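You operate a simulated robot arm through the tools that you are given. There is no shell and no other tool. Be economical: measure what you need, move in short steps, check, and stop when the job is done.

Carry out the task below with a simulated robot arm. There is one attempt and no reset: what you move stays moved.

JOB
Send the green kit box out through the hatch and call for pick-up.
Fine: it is in the top service drawer; shut the drawer, shut and latch the hatch, then press CALL once. Set down upright: what you pick out. Where these are worked on the way, their far stop is far enough and under half their travel is too little: top service drawer.

The check looks at the end state, three seconds after you hand in, the way a careful person would. Anything else that was tipped, shoved, dropped, spilled or broken makes it a failure.

ROBOT AND FRAMES
A 7-joint arm with a two-finger parallel gripper on a trunk, on a base that drives. Base frame: it is fixed to the floor where the robot stands at the start and does not move with it; the origin is under the middle of the robot, x ahead of it, y to its left, z up. Units: mm, rad, N and s.
With the tool pointing down near the work surface it reaches from about 320 to 780 mm from the robot's upright axis, wherever it stands. Its first joint turns from -2.897 to 2.897 rad. Places, roughly: hatch door [100, 900, 1400]; hatch latch [600, 600, 1300]; inside of the hatch [500, 900, 1200]; top service drawer [700, 100, 700]. Payload 3.91 kg.
The TCP is the grasp point between the finger pads, 30 mm short of the fingertips. In the tool frame z runs along the fingers and y along their closing line. Largest opening 110 mm; finger width 20, thickness 10; the body of the gripper, 48 by 112 mm, starts 55 mm behind the TCP.
Orientation is told as [roll, pitch, yaw] about the base's x, y, z axes, in that order, counted from this pose: with the fingers straight down and closing along the base's y, the tool's x points along the base's -x, its y along +y and its z along -z.

CONTROLS
- The arm moves only by the tool arm_command. Its argument "increments" is a list of rows, each a list of 3 entries, a list of its own where there are three numbers: the shift along the tool's x, y, z in m, then the turn, a rotation vector about the tool's x, y, z in rad, then the gripper command, from -1 (fully open) to 1 (shut), values between in proportion. In form: [[[dx, dy, dz], [wx, wy, wz], jaw], ...]. A call has 1 to 8 rows; each row is the pose to reach, as a shift and turn from the pose commanded when the call began, along the tool's axes at that moment. Each row takes 0.2 s and may step no farther than 50 mm and 0.15 rad from the row before; otherwise, or with a gripper value out of range, the whole call is refused. Where a pose cannot be reached the arm comes as near as it can. A force on the tool above 40 N (or 10 N above the force at the start of the call, whichever is more), or a blocked arm, ends the call early, and 0.2 s more pass. The fingers move at their own pace (about 153 mm/s each) and stop on an object; they squeeze with about 34 N. The grip force told is the motor's: it shows also when the fingers shut on nothing. Time passes only in rows, and 0.2 s behind the last, so rows that repeat a pose let the fingers close. It gives the time, the measured TCP pose, the force on the tool (base axes), the opening and the grip force at its end, in the units of the frame above (readings bear some noise), with the torque about the TCP (base axes, N m) and any sound that the robot's microphone picked up.
- Cameras (640 x 400 px; columns grow to the right, rows downward): "scene" is now at [-18.5, 213.7, 1332.7]; the picture's right is [0.74, -0.67, 0.00], its down [-0.39, -0.43, -0.82] and it looks along [0.55, 0.60, -0.58] (base axes); focal length 214 px, centre (320, 200). "wrist" rides on the gripper at [77, 7, -114] in the tool frame; the picture's right is [-0.09, 1.00, 0.00], its down [-0.80, -0.07, -0.59] and it looks along [-0.59, -0.05, 0.80] (tool axes); focal length 270 px, centre (320, 200). There is no depth. A picture from a camera that has moved, and an enlarged one, comes with that camera's place and axes in the base frame and with its lens.
- grab_frame(camera): a new picture of that camera. It takes no simulated time.
- lift_body(by): slides the trunk up (or, below 0, down) by that many mm; the arm and the scene camera ride with it, the base frame stays. It gives what a move gives, with no picture.
- steer(legs): drives the robot by 1 to 6 legs, each [ahead, turn to the left] in mm and rad, along the robot's own axes; the way and the turn of a leg run together, so that a leg with both is an arc; at most 1500 mm and 3.142 rad a leg. The arm and the cameras ride along, it lands a little off, and it stops where it bumps. It gives what a move gives.
- turn_head(pan, tilt): turns the head with the scene camera to pan (to the left, within 2.705 rad either way) and tilt (down, from -0.506 to 1.204), counted from straight ahead of the robot. It gives what a move gives.
- inspect(camera, box): a new picture of the part [left, top, right, bottom] of that camera's present view, enlarged. It takes no simulated time.
- sign_off(): hands the job in; it is judged then, once.

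Work in short steps. Places have to be worked out from the pictures, the camera data and where the tool is seen: move nearer, look again, correct. Check each grasp and each placing, and mend what went wrong. You have 120 turns and 90 pictures in all, those below and enlarged ones among them. Open the gripper and draw the arm clear of the work before you hand the job in, unless the task says otherwise; then end with one line.

The tools are called after "Request:" as name(argument=value, ...) on one line, values as JSON. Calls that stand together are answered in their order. arm_command: Moves the arm, as the interface text tells. Its arguments: {"type":"object","properties":{"increments":{"type":"array"}},"required":["increments"]} The other tools are called the same way: lift_body (by) slides the trunk up or down; steer (legs) drives the base; turn_head (pan, tilt) turns the head that bears the scene camera; grab_frame (camera) takes a picture; inspect (camera, box) takes an enlarged picture of a part of a camera's view; sign_off () hands the job in.

At the start:

```text
clock: 0.0
position: [392.2, 217.9, 1000.4]
tool_rot: [0.001, -0.001, 0.0]
force: [0.6, -0.6, -0.4]
ft_torque: [-0.02, -0.02, 0.02]
finger_gap: 110.1
finger_force: 0.1
trunk travel left (down, up): [-300.0, 310.0]
robot x, y, heading: [-5.0, -2.1, -0.001]
head pan, tilt: [0.833, 0.616]
```

scene: 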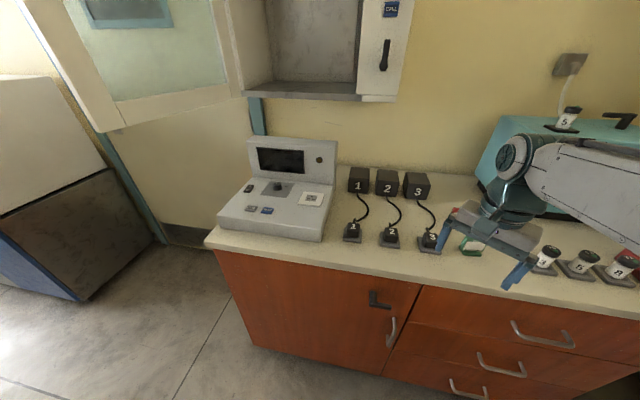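
wrist: 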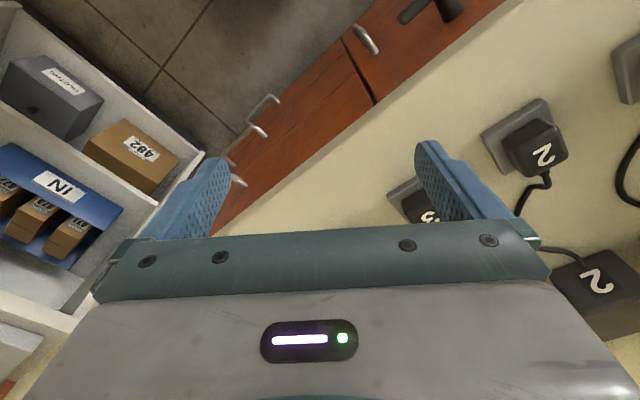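

I begin by looking around: the hatch first (head tilted up), then the drawers.

Request:
turn_head(pan=1.0, tilt=0.1)

Request:
grab_frame(camera="scene")

Request:
turn_head(pan=0.0, tilt=0.75)

Request:
grab_frame(camera="scene")

```text
clock: 0.9
position: [390.7, 217.2, 1000.0]
tool_rot: [-0.001, 0.001, 0.002]
force: [0.1, 0.8, 0.1]
ft_torque: [-0.01, 0.0, -0.01]
finger_gap: 110.1
finger_force: 0.0
trunk travel left (down, up): [-300.0, 310.0]
robot x, y, heading: [-0.3, 1.5, 0.002]
head pan, tilt: [1.0, 0.099]
```

```text
87 pictures are left
camera scene: at [-27.9, 226.1, 1380.2], right [0.84, -0.54, 0.0], down [-0.05, -0.08, -0.99], along [0.54, 0.84, -0.1], focal length 214 px, centre (320, 200)
```

scene: 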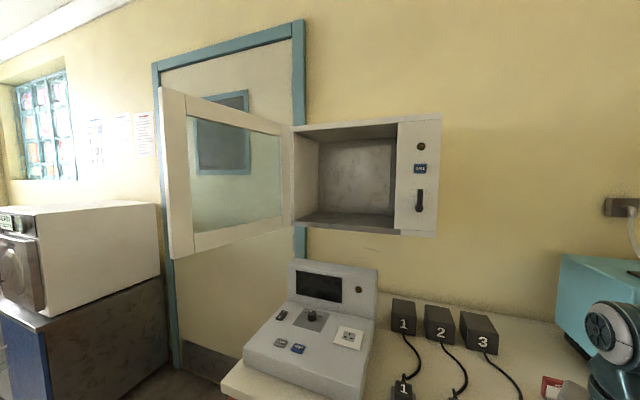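

```text
clock: 2.2
position: [392.1, 216.9, 1000.8]
tool_rot: [-0.003, 0.001, 0.001]
force: [0.5, 0.5, -0.3]
ft_torque: [0.01, 0.0, -0.05]
finger_gap: 110.0
finger_force: 0.0
trunk travel left (down, up): [-300.0, 310.0]
robot x, y, heading: [2.5, -2.0, -0.004]
head pan, tilt: [0.0, 0.75]
```

```text
86 pictures are left
camera scene: at [5.2, 148.7, 1321.3], right [0.0, -1.0, 0.0], down [-0.68, 0.0, -0.73], along [0.73, 0.0, -0.68], focal length 214 px, centre (320, 200)
```

scene: 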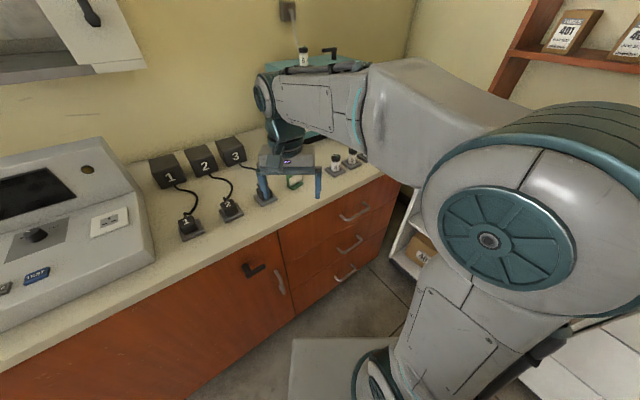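

The counter seems to sit near z≈870, with its front running along about (0.54,-0.84). I look closer at the hatch panel and the drawers.

Request:
inspect(camera="scene", box=[180, 120, 420, 300])

Request:
turn_head(pan=0.75, tilt=0.1)

Request:
inspect(camera="scene", box=[150, 80, 390, 230])

```text
2.22 times, centred on (300, 210) of scene
camera zoom: at [5.2, 148.7, 1321.3], right [0.0, -1.0, 0.0], down [-0.68, 0.0, -0.73], along [0.73, 0.0, -0.68], focal length 477 px, centre (364, 178)
```

zoom: 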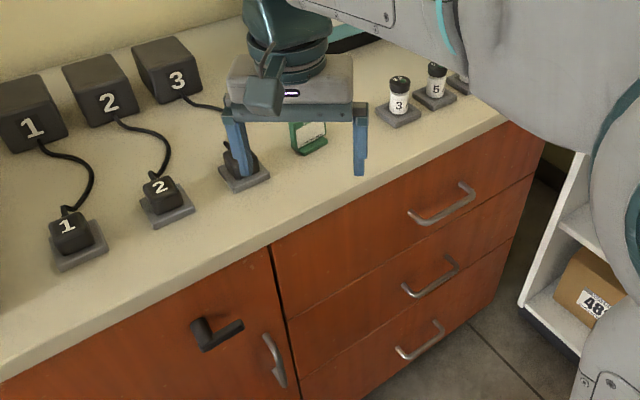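

```text
clock: 3.3
position: [392.0, 216.9, 1000.3]
tool_rot: [0.001, 0.0, 0.0]
force: [-0.3, -0.2, -0.3]
ft_torque: [-0.04, -0.01, 0.01]
finger_gap: 110.0
finger_force: 0.0
trunk travel left (down, up): [-300.0, 310.0]
robot x, y, heading: [-0.7, -4.3, -0.0]
head pan, tilt: [0.75, 0.099]
```

```text
2.67 times, centred on (270, 155) of scene
camera zoom: at [-10.3, 211.4, 1380.2], right [0.68, -0.73, 0.0], down [-0.07, -0.07, -0.99], along [0.73, 0.68, -0.1], focal length 572 px, centre (453, 320)
```

zoom: 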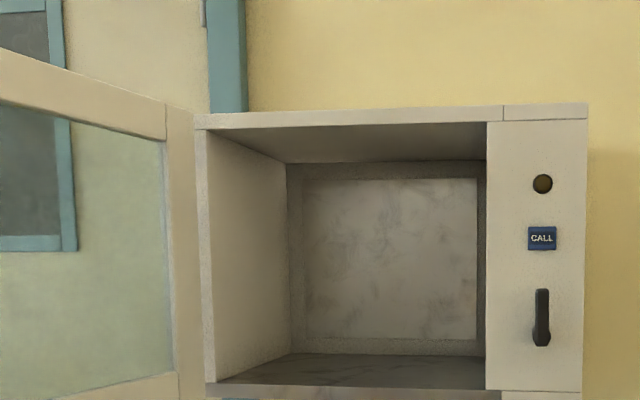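

CALL is a blue button above the black lever on the hatch frame. Now I check the floor space and the shelves to the right before driving.

Request:
turn_head(pan=-0.9, tilt=0.6)

Request:
grab_frame(camera="scene")

Request:
turn_head(pan=-2.4, tilt=0.6)

Request:
grab_frame(camera="scene")

Request:
turn_head(pan=2.2, tilt=0.6)

Request:
grab_frame(camera="scene")

```text
clock: 5.0
position: [390.4, 217.1, 1000.6]
tool_rot: [0.0, 0.0, -0.001]
force: [0.7, -0.7, 0.5]
ft_torque: [-0.01, 0.01, 0.03]
finger_gap: 109.8
finger_force: 0.0
trunk travel left (down, up): [-300.0, 310.0]
robot x, y, heading: [-0.9, 3.0, 0.0]
head pan, tilt: [-0.901, 0.6]
```

```text
83 pictures are left
camera scene: at [-22.7, 79.4, 1334.1], right [-0.78, -0.62, 0.0], down [-0.35, 0.44, -0.83], along [0.51, -0.65, -0.56], focal length 214 px, centre (320, 200)
```

scene: 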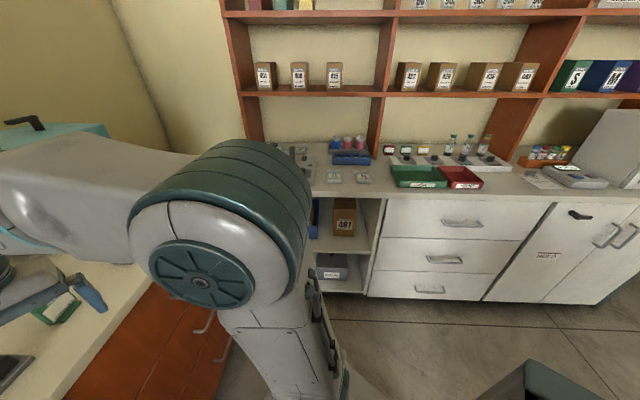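

```text
clock: 6.6
position: [391.6, 218.0, 999.9]
tool_rot: [0.0, -0.001, 0.001]
force: [0.2, 0.2, 0.0]
ft_torque: [-0.01, -0.01, 0.02]
finger_gap: 110.0
finger_force: 0.1
trunk travel left (down, up): [-300.0, 310.0]
robot x, y, heading: [-2.7, -0.7, -0.004]
head pan, tilt: [-2.4, 0.6]
```

```text
82 pictures are left
camera scene: at [-142.8, 88.9, 1334.1], right [-0.68, 0.74, 0.0], down [0.42, 0.38, -0.83], along [-0.61, -0.56, -0.56], focal length 214 px, centre (320, 200)
```

scene: 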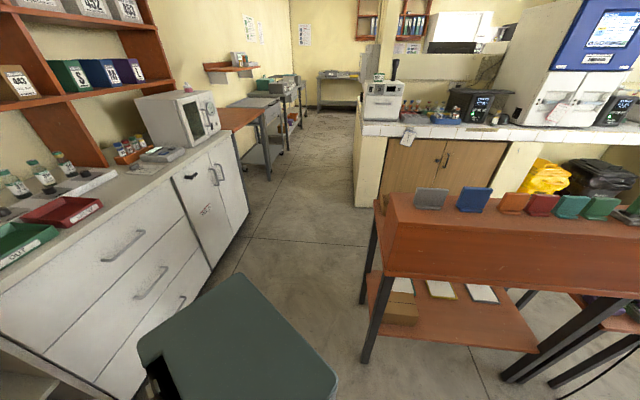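

```text
clock: 10.3
position: [390.2, 216.7, 1000.1]
tool_rot: [0.0, 0.0, 0.0]
force: [-0.1, -0.7, -0.3]
ft_torque: [0.02, 0.01, 0.0]
finger_gap: 110.0
finger_force: 0.1
trunk travel left (down, up): [-300.0, 310.0]
robot x, y, heading: [1.6, -1.9, -0.001]
head pan, tilt: [2.201, 0.6]
```

```text
81 pictures are left
camera scene: at [-129.7, 220.1, 1334.1], right [0.81, 0.59, 0.0], down [0.33, -0.46, -0.83], along [-0.49, 0.67, -0.57], focal length 214 px, centre (320, 200)
```

scene: 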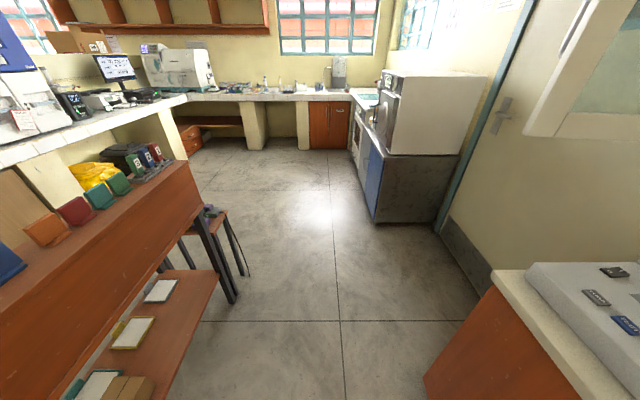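

The wooden cabinet's top drawer is the one meant; its face looks back along about (-0.84,-0.54). I turn to face it and back off a little, then look again.

Request:
steer(legs=[[0, 0.567], [-120, 0]])

Request:
turn_head(pan=-2.4, tilt=0.8)

Request:
grab_frame(camera="scene")

Request:
turn_head(pan=-0.1, tilt=0.7)

Request:
grab_frame(camera="scene")

Request:
grab_frame(camera="wrist")

```text
clock: 13.1
position: [111.4, 331.8, 1000.1]
tool_rot: [-0.001, 0.001, 0.573]
force: [0.6, -0.4, 0.2]
ft_torque: [-0.01, -0.02, 0.0]
finger_gap: 110.0
finger_force: 0.0
trunk travel left (down, up): [-300.0, 310.0]
robot x, y, heading: [-100.7, -67.2, 0.571]
head pan, tilt: [2.201, 0.6]
```

```text
clock: 16.8
position: [111.3, 331.0, 1000.3]
tool_rot: [0.001, 0.001, 0.575]
force: [0.4, 0.8, -0.8]
ft_torque: [0.03, 0.0, 0.0]
finger_gap: 110.1
finger_force: 0.0
trunk travel left (down, up): [-300.0, 310.0]
robot x, y, heading: [-100.0, -64.4, 0.57]
head pan, tilt: [-2.4, 0.799]
```

```text
80 pictures are left
camera scene: at [-266.8, -59.1, 1317.2], right [-0.97, 0.25, 0.0], down [0.18, 0.69, -0.7], along [-0.18, -0.67, -0.72], focal length 214 px, centre (320, 200)
```

scene: 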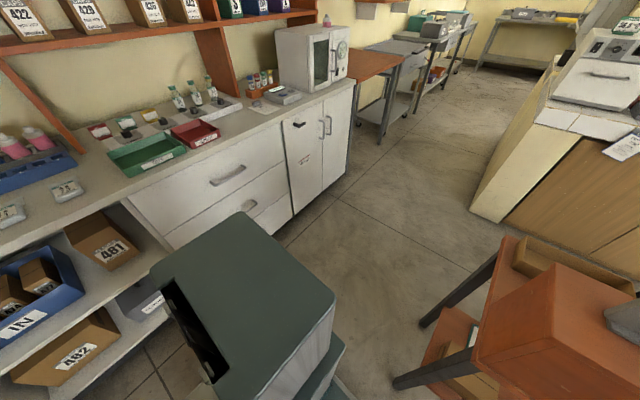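

```text
clock: 18.9
position: [111.8, 330.3, 999.0]
tool_rot: [0.0, 0.0, 0.574]
force: [0.3, 0.5, 0.1]
ft_torque: [0.02, 0.01, -0.02]
finger_gap: 109.9
finger_force: 0.0
trunk travel left (down, up): [-300.0, 310.0]
robot x, y, heading: [-100.9, -64.1, 0.573]
head pan, tilt: [-0.099, 0.7]
```

```text
79 pictures are left
camera scene: at [-170.8, 57.7, 1325.5], right [0.46, -0.89, 0.0], down [-0.57, -0.29, -0.76], along [0.68, 0.35, -0.64], focal length 214 px, centre (320, 200)
```

scene: 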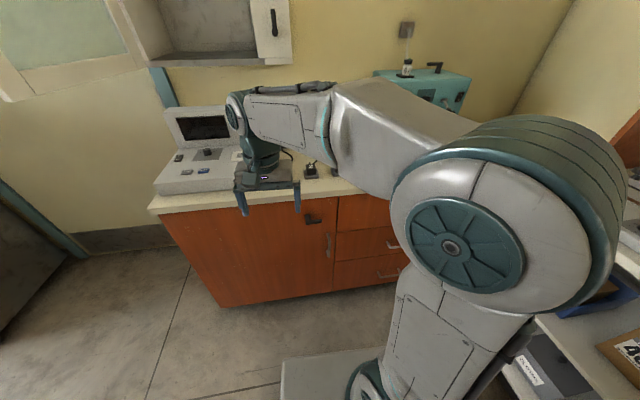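

```text
78 pictures are left
camera wrist: at [43.0, 294.2, 1115.1], right [-0.47, 0.88, 0.0], down [0.71, 0.38, 0.59], along [0.53, 0.28, -0.8], focal length 270 px, centre (320, 200)
```

wrist: 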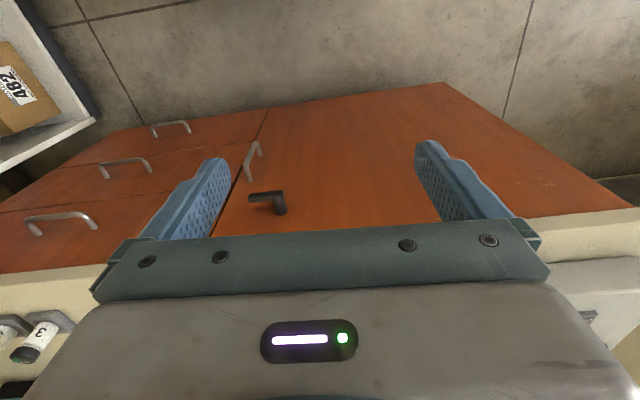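

The big grey-green box is the robot's own rear. Triangulating gives the top handle near (547, 24, 750), the wall heading about 0.625. I swing the gripper right at its present height and turn it for a grasp on the horizontal bar.

Request:
arm_command(increments=[[[0, -0.04, 0], [0, 0, 0.15], -1], [[0, -0.08, 0], [0, 0, 0.3], -1], [[0, -0.12, 0], [0, 0, 0.45], -1], [[0, -0.16, 0], [0, 0, 0.6], -1], [[0, -0.2, 0], [0, 0, 0.75], -1], [[0, -0.24, 0], [0, 0, 0.9], -1], [[0, -0.28, 0], [0, 0, 1.05], -1], [[0, -0.32, 0], [0, 0, 1.2], -1]])

```text
clock: 20.7
position: [285.0, 63.5, 1000.0]
tool_rot: [-0.001, 0.0, -0.627]
force: [-1.2, 0.9, 0.2]
ft_torque: [0.02, -0.03, -0.01]
finger_gap: 110.3
finger_force: 0.0
trunk travel left (down, up): [-300.0, 310.0]
robot x, y, heading: [-99.5, -68.3, 0.572]
head pan, tilt: [-0.099, 0.7]
```

Next I finish the yaw to -0.946 and move on along the front towards the handle.

Request:
arm_command(increments=[[[-0.044, -0.0145, 0], [0, 0, 0.1], -1], [[-0.088, -0.029, 0], [0, 0, 0.2], -1], [[-0.132, -0.0435, 0], [0, 0, 0.3], -1], [[-0.177, -0.058, 0], [0, 0, 0.319], -1]])

Request:
arm_command(increments=[[[0, 0, 0], [-0.13, 0, 0], -1], [[0, 0, 0], [-0.26, 0, 0], -1], [[0, 0, 0], [-0.39, 0, 0], -1], [[0, 0, 0], [-0.52, 0, 0], -1], [[0, 0, 0], [-0.65, 0, 0], -1], [[0, 0, 0], [-0.785, 0, 0], -1]])

Request:
grab_frame(camera="wrist")

Request:
grab_frame(camera="scene")

```text
clock: 21.7
position: [394.5, -86.4, 999.8]
tool_rot: [0.001, 0.0, -0.947]
force: [0.2, 0.4, 0.2]
ft_torque: [0.0, -0.03, 0.02]
finger_gap: 110.1
finger_force: 0.0
trunk travel left (down, up): [-300.0, 310.0]
robot x, y, heading: [-98.2, -64.2, 0.575]
head pan, tilt: [-0.099, 0.7]
```

```text
clock: 23.1
position: [396.0, -88.5, 1000.0]
tool_rot: [0.787, 0.001, -0.945]
force: [0.2, -0.1, 0.6]
ft_torque: [-0.03, -0.01, 0.02]
finger_gap: 109.9
finger_force: 0.1
trunk travel left (down, up): [-300.0, 310.0]
robot x, y, heading: [-101.0, -66.6, 0.572]
head pan, tilt: [-0.099, 0.7]
```

```text
77 pictures are left
camera wrist: at [287.6, -71.5, 1085.9], right [0.62, 0.34, 0.71], down [0.09, -0.92, 0.37], along [0.78, -0.17, -0.6], focal length 270 px, centre (320, 200)
```

wrist: 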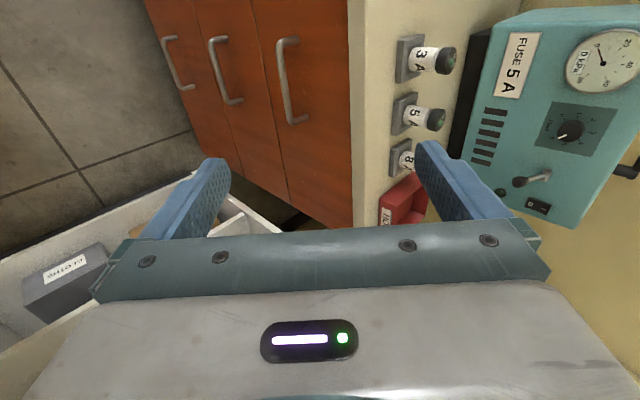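

```text
76 pictures are left
camera scene: at [-170.7, 57.6, 1325.5], right [0.46, -0.89, 0.0], down [-0.57, -0.29, -0.76], along [0.68, 0.35, -0.64], focal length 214 px, centre (320, 200)
```

scene: 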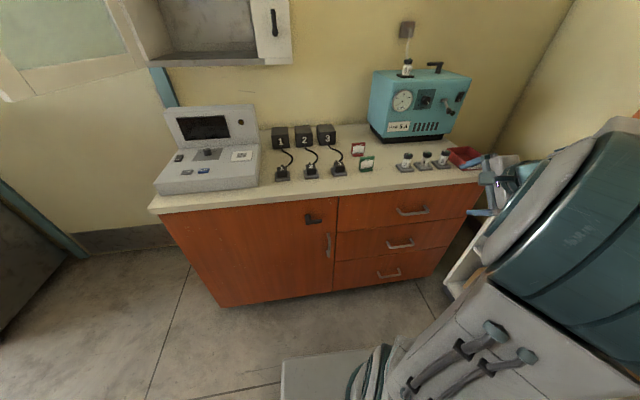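

Clear view now; the handle's horizontal position is fair but its height is uncertain (700–790). I lower the trunk 200 and look again for parallax.

Request:
lift_body(by=-200)

Request:
grab_frame(camera="wrist")

Request:
grab_frame(camera="scene")

```text
clock: 25.3
position: [395.3, -88.5, 798.4]
tool_rot: [0.785, 0.002, -0.945]
force: [-0.6, -0.1, 0.0]
ft_torque: [-0.02, 0.01, 0.0]
finger_gap: 110.1
finger_force: 0.1
trunk travel left (down, up): [-100.0, 510.0]
robot x, y, heading: [-102.0, -61.1, 0.568]
head pan, tilt: [-0.099, 0.7]
```

```text
75 pictures are left
camera wrist: at [287.6, -71.5, 886.2], right [0.62, 0.34, 0.7], down [0.09, -0.92, 0.37], along [0.78, -0.17, -0.61], focal length 270 px, centre (320, 200)
```

wrist: 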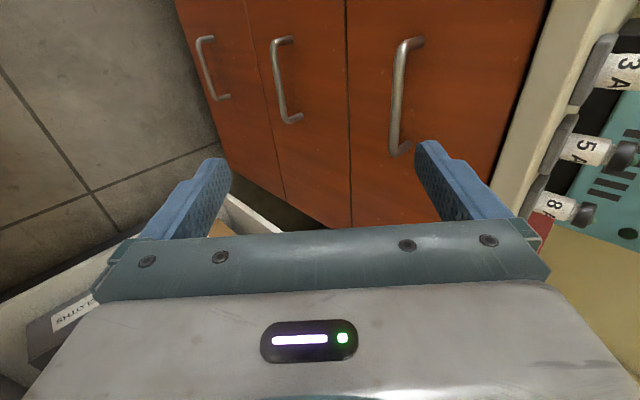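

```text
74 pictures are left
camera scene: at [-170.7, 57.6, 1125.5], right [0.46, -0.89, 0.0], down [-0.57, -0.29, -0.76], along [0.68, 0.35, -0.64], focal length 214 px, centre (320, 200)
```

scene: 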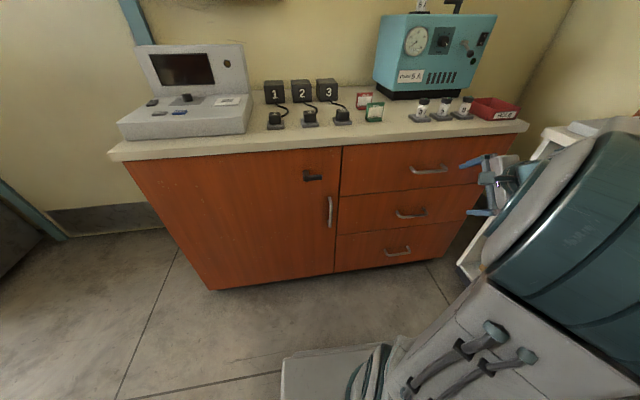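

Handle bar fixed at about (566, 14, 726). I flatten the tool to ~22° below level, half-close the jaw to 45 mm, and go to 60 mm short of the bar.

Request:
arm_command(increments=[[[-0.0045, 0.0165, 0.034], [-0.1, 0, 0], -0.5], [[-0.009, 0.033, 0.0675], [-0.2, 0, 0], 0], [[-0.0135, 0.0495, 0.101], [-0.3, 0, 0], 0.2], [[-0.018, 0.066, 0.135], [-0.4, 0, 0], 0.2]])

Request:
grab_frame(camera="wrist")

Request:
grab_frame(camera="scene")

```text
clock: 26.3
position: [520.8, -21.3, 753.5]
tool_rot: [1.187, -0.002, -0.947]
force: [-0.3, 1.2, 0.7]
ft_torque: [-0.03, 0.02, -0.02]
finger_gap: 44.1
finger_force: 0.1
trunk travel left (down, up): [-100.0, 510.0]
robot x, y, heading: [-97.4, -66.9, 0.571]
head pan, tilt: [-0.099, 0.7]
```

```text
73 pictures are left
camera wrist: at [392.1, -20.3, 803.3], right [0.35, 0.15, 0.92], down [0.0, -0.99, 0.16], along [0.94, -0.06, -0.35], focal length 270 px, centre (320, 200)
```

wrist: 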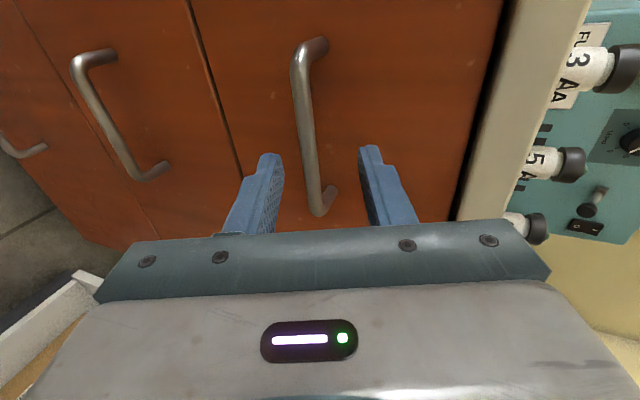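

```text
72 pictures are left
camera scene: at [-171.1, 57.5, 1125.5], right [0.46, -0.89, 0.0], down [-0.57, -0.29, -0.77], along [0.68, 0.35, -0.64], focal length 214 px, centre (320, 200)
```

scene: 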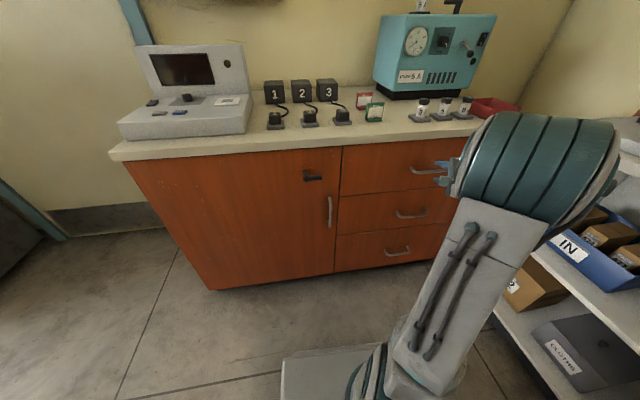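

The bar lies between the fingers' line of travel. I advance ~55 mm along the tool with a small correction and close on it.

Request:
arm_command(increments=[[[0.002, -0.003, 0.02], [0, 0, 0], 0.2], [[0.004, -0.006, 0.04], [0, 0, 0], 0.2], [[0.005, -0.007, 0.055], [0, 0, 0], 0.2], [[0.005, -0.007, 0.055], [0, 0, 0], 1], [[0.005, -0.007, 0.055], [0, 0, 0], 1], [[0.005, -0.007, 0.055], [0, 0, 0], 1]])

Request:
grab_frame(camera="wrist")

```text
clock: 27.7
position: [556.9, 9.2, 725.3]
tool_rot: [1.188, -0.002, -0.945]
force: [3.7, -0.1, 2.5]
ft_torque: [-0.51, -0.43, 0.33]
finger_gap: 11.9
finger_force: 45.2
trunk travel left (down, up): [-100.0, 510.0]
robot x, y, heading: [-98.4, -65.4, 0.574]
head pan, tilt: [-0.099, 0.7]
```

```text
71 pictures are left
camera wrist: at [428.3, 10.9, 775.0], right [0.35, 0.15, 0.92], down [0.0, -0.99, 0.16], along [0.94, -0.06, -0.35], focal length 270 px, centre (320, 200)
```

wrist: 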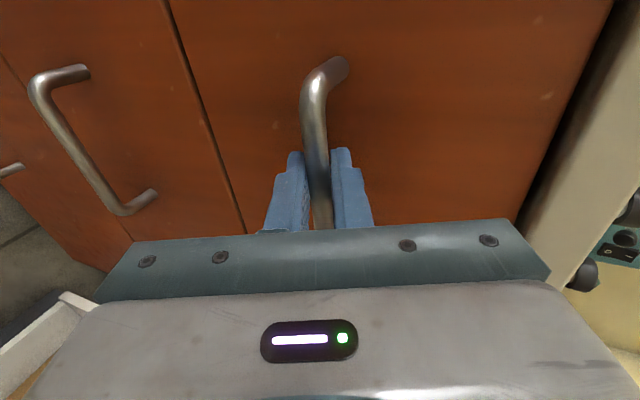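

Gripped (gap 12 mm, the bar). I pull straight back along the cabinet normal.

Request:
arm_command(increments=[[[0, -0.0075, -0.0185], [0, 0, 0], 1], [[0, -0.015, -0.037], [0, 0, 0], 1], [[0, -0.0225, -0.0556], [0, 0, 0], 1], [[0, -0.03, -0.074], [0, 0, 0], 1], [[0, -0.0376, -0.0926], [0, 0, 0], 1]])

```text
clock: 28.9
position: [476.1, -50.6, 725.2]
tool_rot: [1.192, -0.002, -0.954]
force: [15.2, -22.4, 21.9]
ft_torque: [-0.47, -0.45, -0.17]
finger_gap: 11.8
finger_force: 45.0
trunk travel left (down, up): [-100.0, 510.0]
robot x, y, heading: [-97.3, -61.3, 0.565]
head pan, tilt: [-0.099, 0.7]
```

The drawer slides; measured slide direction is heading ≈0.64. I correct slightly for the side load and keep pulling.

Request:
arm_command(increments=[[[-0.0015, -0.0073, -0.0232], [0, 0, 0], 1], [[-0.003, -0.0165, -0.0464], [0, 0, 0], 1], [[-0.0037, -0.0257, -0.0697], [0, 0, 0], 1], [[-0.0042, -0.035, -0.093], [0, 0, 0], 1], [[-0.0048, -0.0442, -0.116], [0, 0, 0], 1], [[-0.0053, -0.0535, -0.1394], [0, 0, 0], 1]])

Request:
grab_frame(camera="scene")

```text
clock: 30.3
position: [356.4, -136.6, 724.2]
tool_rot: [1.184, 0.004, -0.944]
force: [2.8, -4.8, -5.8]
ft_torque: [-0.6, -0.44, 0.41]
finger_gap: 11.8
finger_force: 44.6
trunk travel left (down, up): [-100.0, 510.0]
robot x, y, heading: [-98.0, -65.3, 0.578]
head pan, tilt: [-0.099, 0.7]
```

```text
70 pictures are left
camera scene: at [-170.3, 56.9, 1125.3], right [0.46, -0.89, 0.0], down [-0.57, -0.29, -0.76], along [0.68, 0.35, -0.64], focal length 214 px, centre (320, 200)
```

scene: 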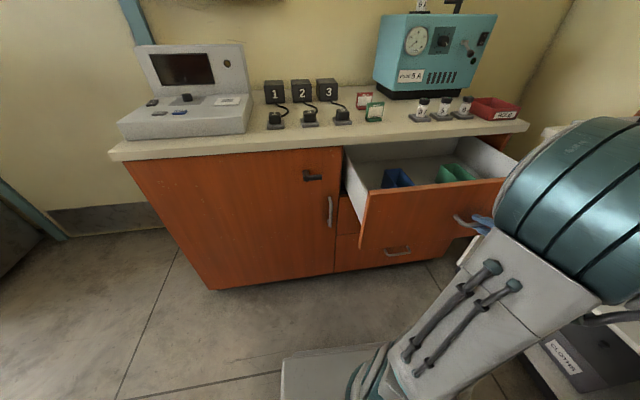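

250 mm open, with a blue and a green box visible. I keep pulling toward the stop.

Request:
arm_command(increments=[[[0, -0.0093, -0.0232], [0, 0, 0], 1], [[-0.0005, -0.0187, -0.0464], [0, 0, 0], 1], [[-0.001, -0.028, -0.0695], [0, 0, 0], 1], [[-0.0015, -0.0373, -0.0927], [0, 0, 0], 1]])

Request:
grab_frame(camera="scene")

```text
clock: 31.3
position: [276.9, -195.8, 725.2]
tool_rot: [1.18, 0.006, -0.942]
force: [-7.2, 8.2, -37.3]
ft_torque: [-0.83, -0.44, -0.27]
finger_gap: 11.8
finger_force: 45.2
trunk travel left (down, up): [-100.0, 510.0]
robot x, y, heading: [-100.1, -61.0, 0.573]
head pan, tilt: [-0.099, 0.7]
```

```text
69 pictures are left
camera scene: at [-169.6, 57.4, 1125.1], right [0.46, -0.89, 0.0], down [-0.57, -0.29, -0.76], along [0.68, 0.35, -0.65], focal length 214 px, centre (320, 200)
```

scene: 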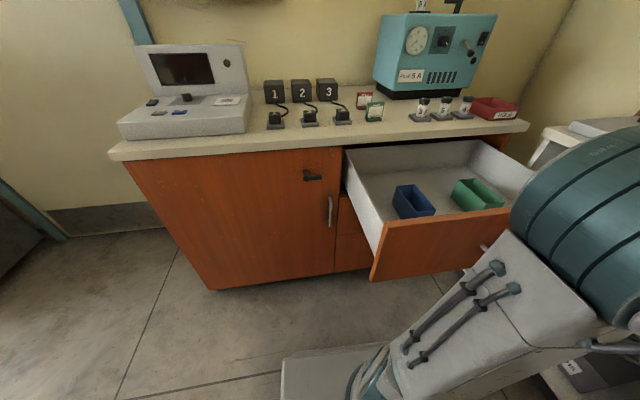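

350 mm open, both bins fully out from under the counter. I release, back off and raise the trunk.

Request:
arm_command(increments=[[[0, -0.002, 0], [0, 0, 0], 0.2], [[0, -0.002, 0], [0, 0, 0], 0.2], [[0, -0.002, -0.02], [0, 0, 0], 0.2], [[0, -0.002, -0.045], [0, 0, 0], 0.2]])

Request:
lift_body(by=250)

Request:
grab_frame(camera="wrist")

Request:
grab_frame(camera="scene")

```text
clock: 32.3
position: [242.5, -221.1, 742.7]
tool_rot: [1.185, 0.0, -0.945]
force: [1.3, 0.1, 0.2]
ft_torque: [0.02, 0.05, 0.01]
finger_gap: 43.9
finger_force: 0.0
trunk travel left (down, up): [-100.0, 510.0]
robot x, y, heading: [-98.9, -61.0, 0.573]
head pan, tilt: [-0.099, 0.7]
```

```text
clock: 34.9
position: [242.4, -221.3, 992.3]
tool_rot: [1.187, 0.0, -0.946]
force: [-0.4, 0.0, 0.0]
ft_torque: [-0.02, 0.02, -0.02]
finger_gap: 44.0
finger_force: 0.0
trunk travel left (down, up): [-350.0, 260.0]
robot x, y, heading: [-99.4, -62.0, 0.573]
head pan, tilt: [-0.099, 0.7]
```

```text
68 pictures are left
camera wrist: at [113.0, -219.0, 1042.8], right [0.36, 0.15, 0.92], down [0.0, -0.99, 0.16], along [0.93, -0.06, -0.35], focal length 270 px, centre (320, 200)
```

wrist: 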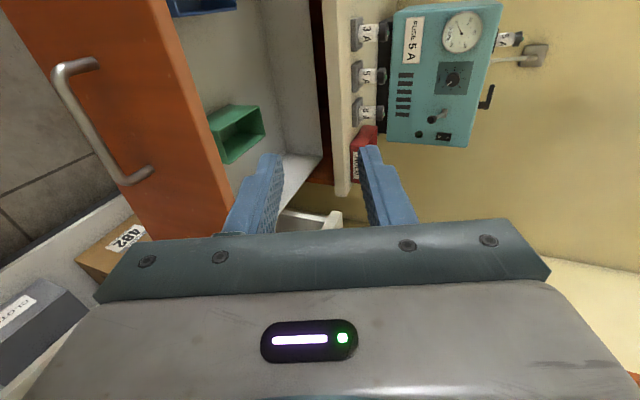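

```text
67 pictures are left
camera scene: at [-170.6, 57.3, 1375.5], right [0.46, -0.89, 0.0], down [-0.57, -0.29, -0.76], along [0.68, 0.35, -0.64], focal length 214 px, centre (320, 200)
```

scene: 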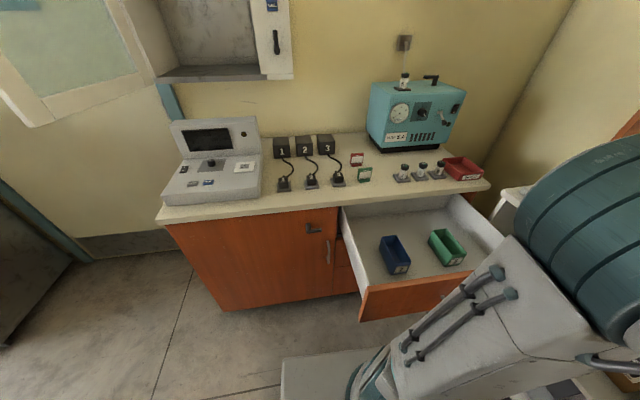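

I zoom in on the green bin to measure it.

Request:
inspect(camera="scene", box=[340, 190, 500, 300])

```text
3.64 times, centred on (420, 245) of scene
camera zoom: at [-170.6, 57.3, 1375.5], right [0.46, -0.89, 0.0], down [-0.57, -0.29, -0.76], along [0.68, 0.35, -0.64], focal length 780 px, centre (-44, 36)
```

zoom: 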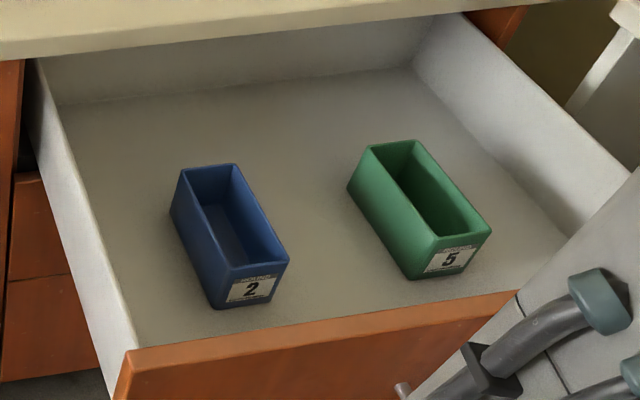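

The green bin is about 60×122×62 mm, centred near (530,-143), lying along the drawer. It must go into a ~310 mm tall hatch, so I'll grasp it with the tool tilted ~30° forward from vertical. First I bring the tool upright, then yaw it to the drawer heading.

Request:
arm_command(increments=[[[0, 0, 0], [0.148, 0, 0], 0], [[0, 0, 0], [0.297, 0, 0], 0], [[0, 0, 0], [0.445, 0, 0], 0], [[0, 0, 0], [0.594, 0, 0], 0], [[0, 0, 0], [0.742, 0, 0], 0], [[0, 0, 0], [0.89, 0, 0], 0], [[0, 0, 0], [1.039, 0, 0], -0.5], [[0, 0, 0], [1.187, 0, 0], -0.5]])

Request:
arm_command(increments=[[[0, 0.02, 0], [0, 0, -0.148], -0.5], [[0, 0.04, 0], [0, 0, -0.296], -0.5], [[0, 0.06, 0], [0, 0, -0.444], -0.5], [[0, 0.08, 0], [0, 0, -0.592], -0.5], [[0, 0.1, 0], [0, 0, -0.74], -0.5], [[0, 0.12, 0], [0, 0, -0.888], -0.5], [[0, 0.14, 0], [0, 0, -1.036], -0.5], [[0, 0.16, 0], [0, 0, -1.184], -0.5]])

```text
clock: 36.6
position: [242.3, -221.8, 992.9]
tool_rot: [-0.003, 0.0, -0.946]
force: [-1.1, -0.3, 0.5]
ft_torque: [0.0, -0.02, 0.0]
finger_gap: 82.6
finger_force: 0.0
trunk travel left (down, up): [-350.0, 260.0]
robot x, y, heading: [-98.7, -63.7, 0.572]
head pan, tilt: [-0.099, 0.7]
```

```text
clock: 38.5
position: [372.1, -126.5, 992.1]
tool_rot: [-0.001, 0.002, 0.24]
force: [0.0, 1.3, -0.1]
ft_torque: [-0.04, -0.01, 0.01]
finger_gap: 82.2
finger_force: 0.0
trunk travel left (down, up): [-350.0, 260.0]
robot x, y, heading: [-100.1, -59.3, 0.574]
head pan, tilt: [-0.099, 0.7]
```

Finish the yaw and come over the bin.

Request:
arm_command(increments=[[[-0.033, -0.015, 0.0], [0, 0, -0.1], -0.5], [[-0.066, -0.03, 0.0], [0, 0, -0.2], -0.5], [[-0.099, -0.046, 0.0], [0, 0, -0.3], -0.5], [[-0.131, -0.061, 0.0], [0, 0, -0.4], -0.5]])

Request:
arm_command(increments=[[[0, 0, 0.02], [0, -0.13, 0], -0.5], [[0, 0, 0.04], [0, -0.26, 0], -0.5], [[0, 0, 0.06], [0, -0.39, 0], -0.5], [[0, 0, 0.06], [0, -0.52, 0], -0.5]])

Request:
grab_frame(camera="wrist")

Request:
grab_frame(camera="scene")

```text
clock: 39.5
position: [515.1, -153.5, 991.4]
tool_rot: [0.0, 0.004, 0.64]
force: [-0.2, 0.2, 0.2]
ft_torque: [0.01, 0.01, 0.0]
finger_gap: 82.6
finger_force: 0.1
trunk travel left (down, up): [-350.0, 260.0]
robot x, y, heading: [-98.6, -65.5, 0.571]
head pan, tilt: [-0.099, 0.7]
```

```text
clock: 40.5
position: [513.2, -154.9, 931.1]
tool_rot: [0.0, -0.521, 0.64]
force: [1.3, -0.5, 0.0]
ft_torque: [-0.03, -0.01, 0.0]
finger_gap: 82.5
finger_force: 0.1
trunk travel left (down, up): [-350.0, 260.0]
robot x, y, heading: [-100.3, -65.4, 0.571]
head pan, tilt: [-0.099, 0.7]
```

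```text
65 pictures are left
camera wrist: at [409.0, -223.4, 993.3], right [-0.53, 0.85, 0.04], down [0.36, 0.18, 0.91], along [0.77, 0.5, -0.4], focal length 270 px, centre (320, 200)
```

wrist: 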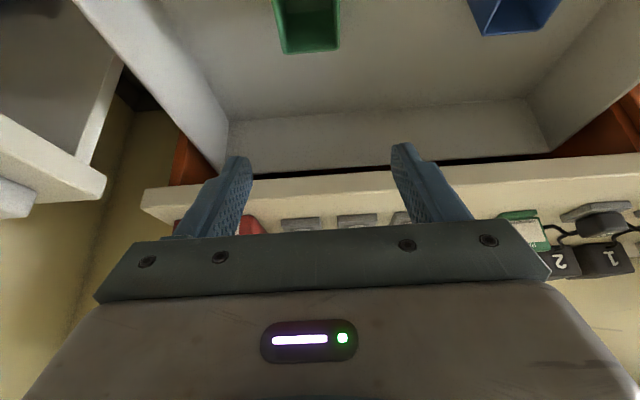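

```text
64 pictures are left
camera scene: at [-170.4, 57.2, 1375.5], right [0.46, -0.89, 0.0], down [-0.57, -0.29, -0.76], along [0.68, 0.35, -0.64], focal length 214 px, centre (320, 200)
```

scene: 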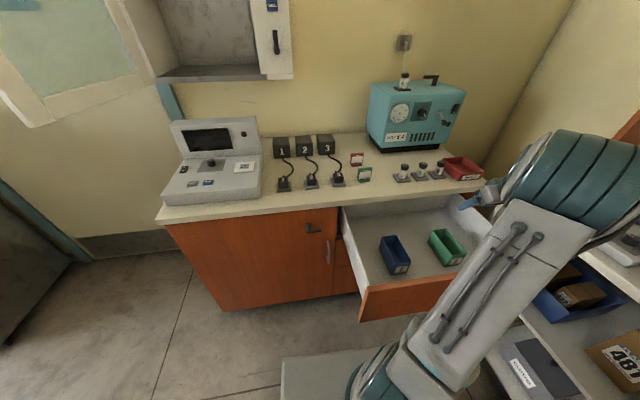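

Two-view triangulation agrees: rim z=715, centre (540,-145). I line up horizontally and lower the trunk most of the way.

Request:
arm_command(increments=[[[-0.0312, -0.0077, 0.0178], [0, 0, 0], -0.5], [[-0.0312, -0.0077, 0.0178], [0, 0, 0], -0.6]])

Request:
lift_body(by=-150)

Request:
grab_frame(camera="wrist")

Request:
grab_frame(camera="scene")

```text
clock: 41.0
position: [543.4, -138.9, 932.0]
tool_rot: [0.0, -0.52, 0.64]
force: [0.3, -0.7, 0.1]
ft_torque: [-0.01, 0.02, -0.02]
finger_gap: 88.3
finger_force: 0.0
trunk travel left (down, up): [-350.0, 260.0]
robot x, y, heading: [-99.0, -62.0, 0.57]
head pan, tilt: [-0.099, 0.7]
```

```text
clock: 42.8
position: [543.5, -139.4, 780.9]
tool_rot: [-0.001, -0.517, 0.64]
force: [-1.0, 0.1, 0.0]
ft_torque: [0.0, -0.01, -0.01]
finger_gap: 88.0
finger_force: 0.1
trunk travel left (down, up): [-200.0, 410.0]
robot x, y, heading: [-98.9, -63.3, 0.571]
head pan, tilt: [-0.099, 0.7]
```

```text
63 pictures are left
camera wrist: at [440.4, -207.5, 843.7], right [-0.53, 0.85, 0.04], down [0.36, 0.18, 0.91], along [0.76, 0.5, -0.41], focal length 270 px, centre (320, 200)
```

wrist: 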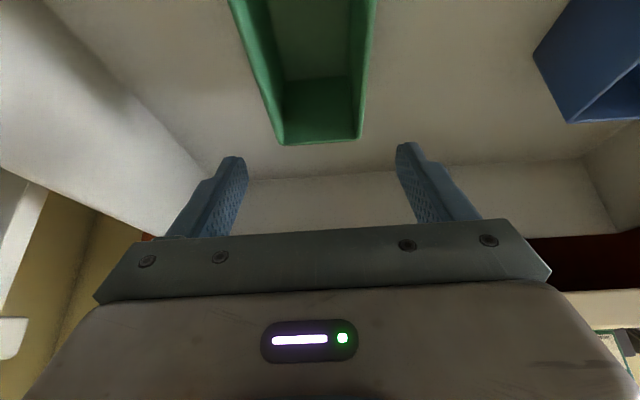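

```text
62 pictures are left
camera scene: at [-170.5, 57.3, 1225.5], right [0.46, -0.89, 0.0], down [-0.57, -0.29, -0.76], along [0.68, 0.35, -0.64], focal length 214 px, centre (320, 200)
```

scene: 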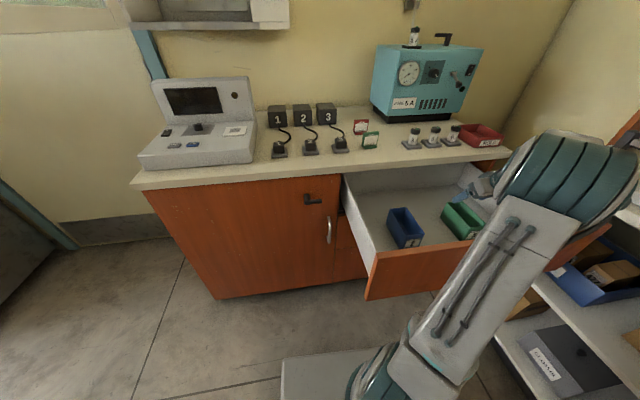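

The bin is centred between the fingers. I descend the last 84 mm by arm with force guarding.

Request:
arm_command(increments=[[[0.0104, 0, 0.0183], [0, 0, 0], -0.6], [[0.0208, 0, 0.0366], [0, 0, 0], -0.6], [[0.0312, 0, 0.0549], [0, 0, 0], -0.6], [[0.0407, 0, 0.0713], [0, 0, 0], -0.6]])

Request:
grab_frame(camera="wrist")

Request:
inspect(camera="scene", box=[360, 110, 600, 310])

```text
clock: 43.8
position: [544.6, -139.7, 699.8]
tool_rot: [0.0, -0.516, 0.639]
force: [-0.3, 0.0, 1.2]
ft_torque: [-0.01, 0.0, -0.01]
finger_gap: 88.0
finger_force: 0.0
trunk travel left (down, up): [-200.0, 410.0]
robot x, y, heading: [-99.1, -62.2, 0.573]
head pan, tilt: [-0.099, 0.7]
```

```text
61 pictures are left
camera wrist: at [440.8, -207.7, 760.9], right [-0.53, 0.85, 0.04], down [0.36, 0.18, 0.91], along [0.76, 0.5, -0.41], focal length 270 px, centre (320, 200)
```

wrist: 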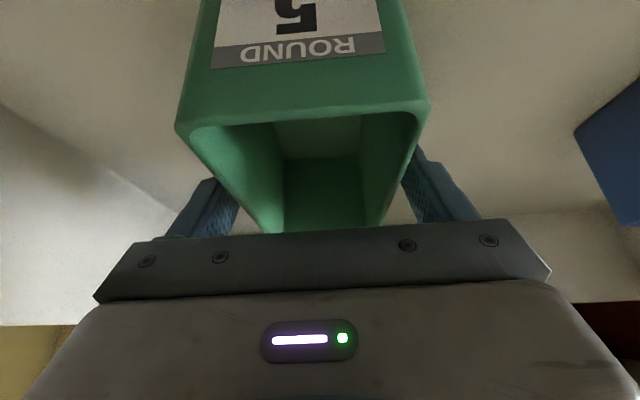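

```text
2.00 times, centred on (480, 210) of scene
camera zoom: at [-170.6, 57.4, 1225.5], right [0.46, -0.89, 0.0], down [-0.57, -0.29, -0.76], along [0.68, 0.35, -0.64], focal length 429 px, centre (0, 180)
```

zoom: 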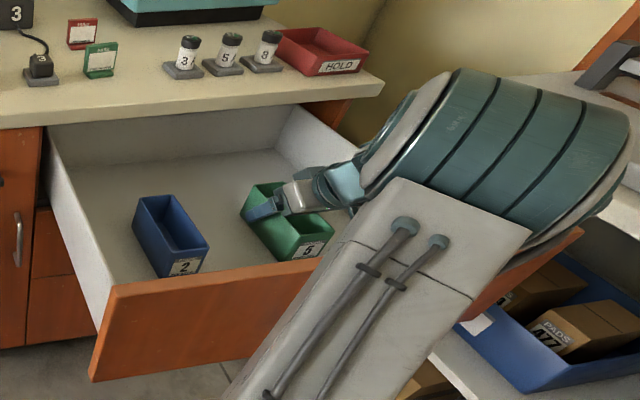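

The bin sits well between the fingers. I close and lift slightly.

Request:
arm_command(increments=[[[0, 0, 0], [0, 0, 0], 1], [[0, 0, 0], [0, 0, 0], 1], [[0, 0, 0], [0, 0, 0], 1], [[-0.015, 0, -0.026], [0, 0, 0], 1], [[-0.03, 0, -0.052], [0, 0, 0], 1]])

Request:
lift_body(by=300)

Request:
grab_frame(camera="wrist")

Request:
grab_frame(camera="scene")

```text
clock: 45.0
position: [543.3, -142.3, 758.1]
tool_rot: [0.0, -0.518, 0.639]
force: [0.5, -0.6, -0.9]
ft_torque: [-0.02, -0.01, 0.01]
finger_gap: 65.7
finger_force: 33.9
trunk travel left (down, up): [-200.0, 410.0]
robot x, y, heading: [-96.6, -64.3, 0.575]
head pan, tilt: [-0.099, 0.7]
```

```text
clock: 48.0
position: [543.8, -142.3, 1057.8]
tool_rot: [-0.001, -0.518, 0.639]
force: [0.2, 0.0, -0.4]
ft_torque: [0.02, 0.02, 0.0]
finger_gap: 65.8
finger_force: 33.6
trunk travel left (down, up): [-500.0, 110.0]
robot x, y, heading: [-101.0, -67.7, 0.573]
head pan, tilt: [-0.099, 0.7]
```

```text
59 pictures are left
camera wrist: at [440.4, -211.1, 1119.7], right [-0.53, 0.85, 0.04], down [0.36, 0.18, 0.91], along [0.76, 0.5, -0.41], focal length 270 px, centre (320, 200)
```

wrist: 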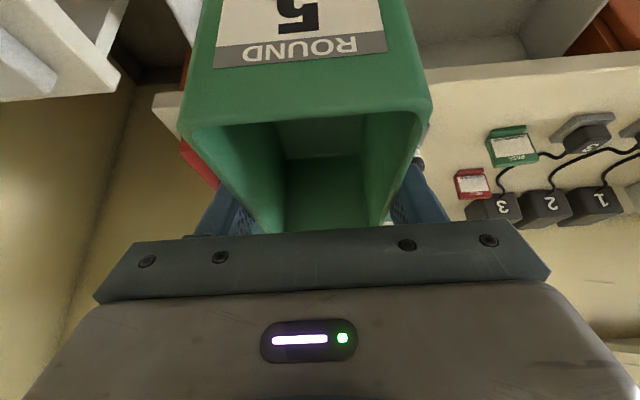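

```text
58 pictures are left
camera scene: at [-170.3, 57.3, 1525.5], right [0.46, -0.89, 0.0], down [-0.57, -0.29, -0.76], along [0.68, 0.35, -0.64], focal length 214 px, centre (320, 200)
```

scene: 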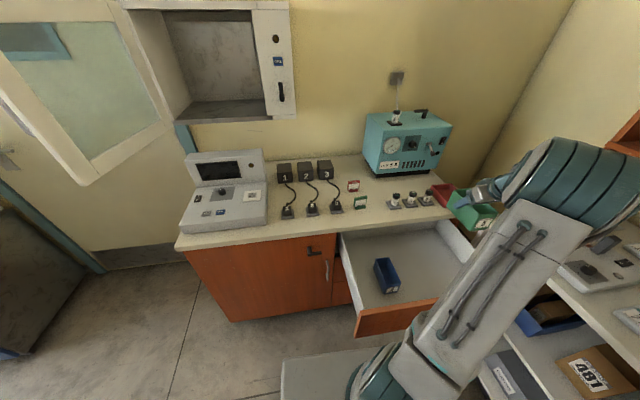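

The green bin is held firmly. The robot's wide rear would hit the open drawer if it turned toward the hatch, so I'll park the bin on the clear counter strip near (530,130), shut the drawer, then regrasp. I turn the tool to point right while moving left.

Request:
arm_command(increments=[[[0, 0.0275, 0], [0.0728, 0, 0.1277], 1], [[0, 0.055, 0], [0.1455, 0, 0.2555], 1], [[0, 0.0825, 0], [0.2183, 0, 0.3832], 1], [[0, 0.11, 0], [0.2911, 0, 0.511], 1], [[0, 0.1375, 0], [0.3638, 0, 0.6387], 1], [[0, 0.165, 0], [0.4366, 0, 0.7665], 1], [[0, 0.1925, 0], [0.5093, 0, 0.8942], 1], [[0, 0.22, 0], [0.5821, 0, 1.0219], 1]])

Request:
arm_command(increments=[[[0, 0, 0], [0.0648, 0, 0.1138], 1], [[0, 0, 0], [0.1297, 0, 0.2277], 1], [[0, 0, 0], [0.1945, 0, 0.3415], 1]])

Request:
grab_frame(camera="scene")

```text
clock: 49.8
position: [412.4, 35.1, 1059.1]
tool_rot: [-0.001, -0.52, -0.537]
force: [-0.5, 0.2, -0.6]
ft_torque: [-0.02, -0.02, 0.0]
finger_gap: 65.7
finger_force: 34.1
trunk travel left (down, up): [-500.0, 110.0]
robot x, y, heading: [-94.9, -65.3, 0.575]
head pan, tilt: [-0.099, 0.7]
```

```text
clock: 50.6
position: [411.8, 33.8, 1056.6]
tool_rot: [0.0, -0.518, -0.933]
force: [0.1, 0.0, -0.7]
ft_torque: [-0.01, -0.02, 0.01]
finger_gap: 65.7
finger_force: 33.7
trunk travel left (down, up): [-500.0, 110.0]
robot x, y, heading: [-98.4, -61.7, 0.571]
head pan, tilt: [-0.099, 0.7]
```

```text
57 pictures are left
camera scene: at [-170.3, 57.6, 1525.5], right [0.46, -0.89, 0.0], down [-0.57, -0.29, -0.76], along [0.68, 0.35, -0.64], focal length 214 px, centre (320, 200)
```

scene: 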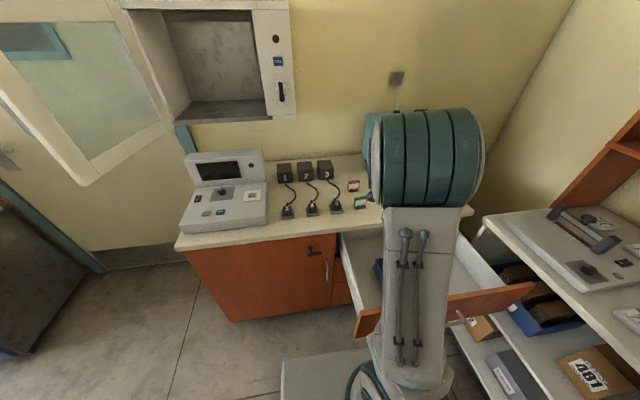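

The tool now points right with the bin's long axis along the counter. I move in over the counter strip and go down partway, then check through the wrist camera.

Request:
arm_command(increments=[[[0.0015, 0.04, -0.001], [0, 0, 0], 1], [[0.003, 0.08, -0.002], [0, 0, 0], 1], [[0.0045, 0.12, -0.003], [0, 0, 0], 1], [[0.0057, 0.152, -0.0033], [0, 0, 0], 1], [[0.0207, 0.152, 0.0227], [0, 0, 0], 1], [[0.0357, 0.152, 0.0487], [0, 0, 0], 1]])

Request:
grab_frame(camera="wrist")

Request:
grab_frame(camera="scene")

```text
clock: 52.0
position: [532.4, 131.4, 994.4]
tool_rot: [0.0, -0.517, -0.931]
force: [-0.7, -1.1, -0.7]
ft_torque: [0.02, -0.03, 0.02]
finger_gap: 65.8
finger_force: 34.1
trunk travel left (down, up): [-500.0, 110.0]
robot x, y, heading: [-99.7, -60.4, 0.57]
head pan, tilt: [-0.099, 0.7]
```

```text
56 pictures are left
camera wrist: at [462.6, 233.8, 1058.3], right [0.84, 0.53, 0.04], down [0.18, -0.36, 0.91], along [0.5, -0.76, -0.41], focal length 270 px, centre (320, 200)
```

wrist: 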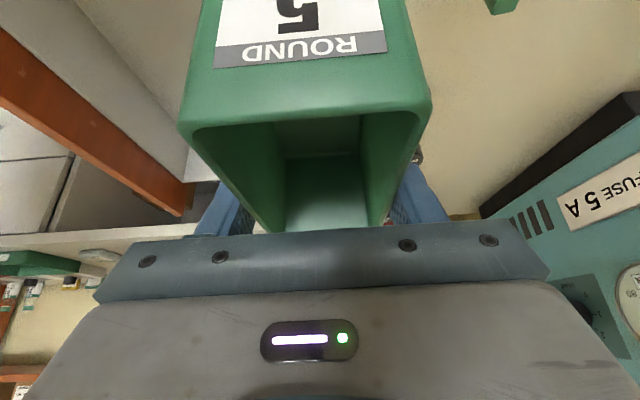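

```text
55 pictures are left
camera scene: at [-170.2, 57.7, 1525.5], right [0.46, -0.89, 0.0], down [-0.57, -0.29, -0.76], along [0.68, 0.35, -0.64], focal length 214 px, centre (320, 200)
```

scene: 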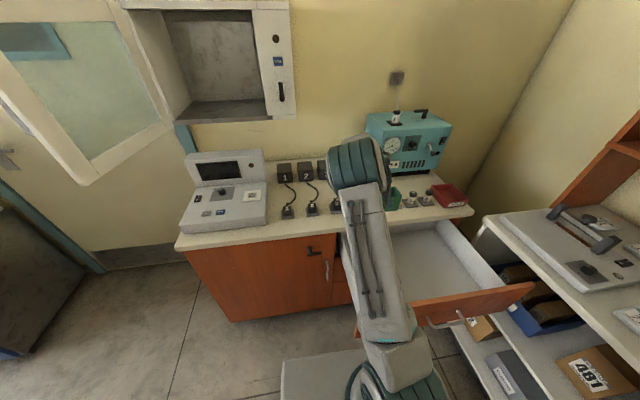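

I want to verify where the counter's front edge is relative to the bin before lowering.

Request:
inspect(camera="scene", box=[280, 150, 480, 275])

```text
3.20 times, centred on (380, 212) of scene
camera zoom: at [-170.2, 57.7, 1525.5], right [0.46, -0.89, 0.0], down [-0.57, -0.29, -0.76], along [0.68, 0.35, -0.64], focal length 686 px, centre (128, 160)
```

zoom: 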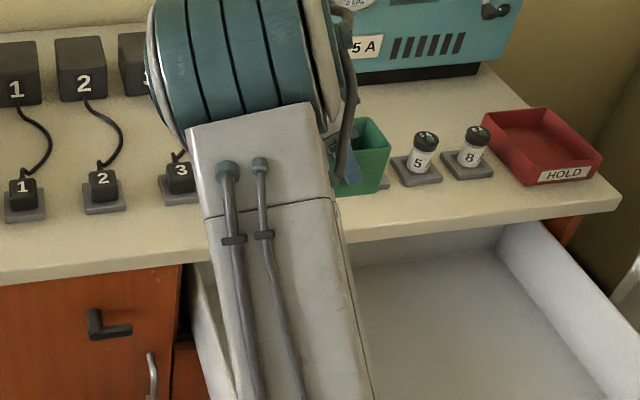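

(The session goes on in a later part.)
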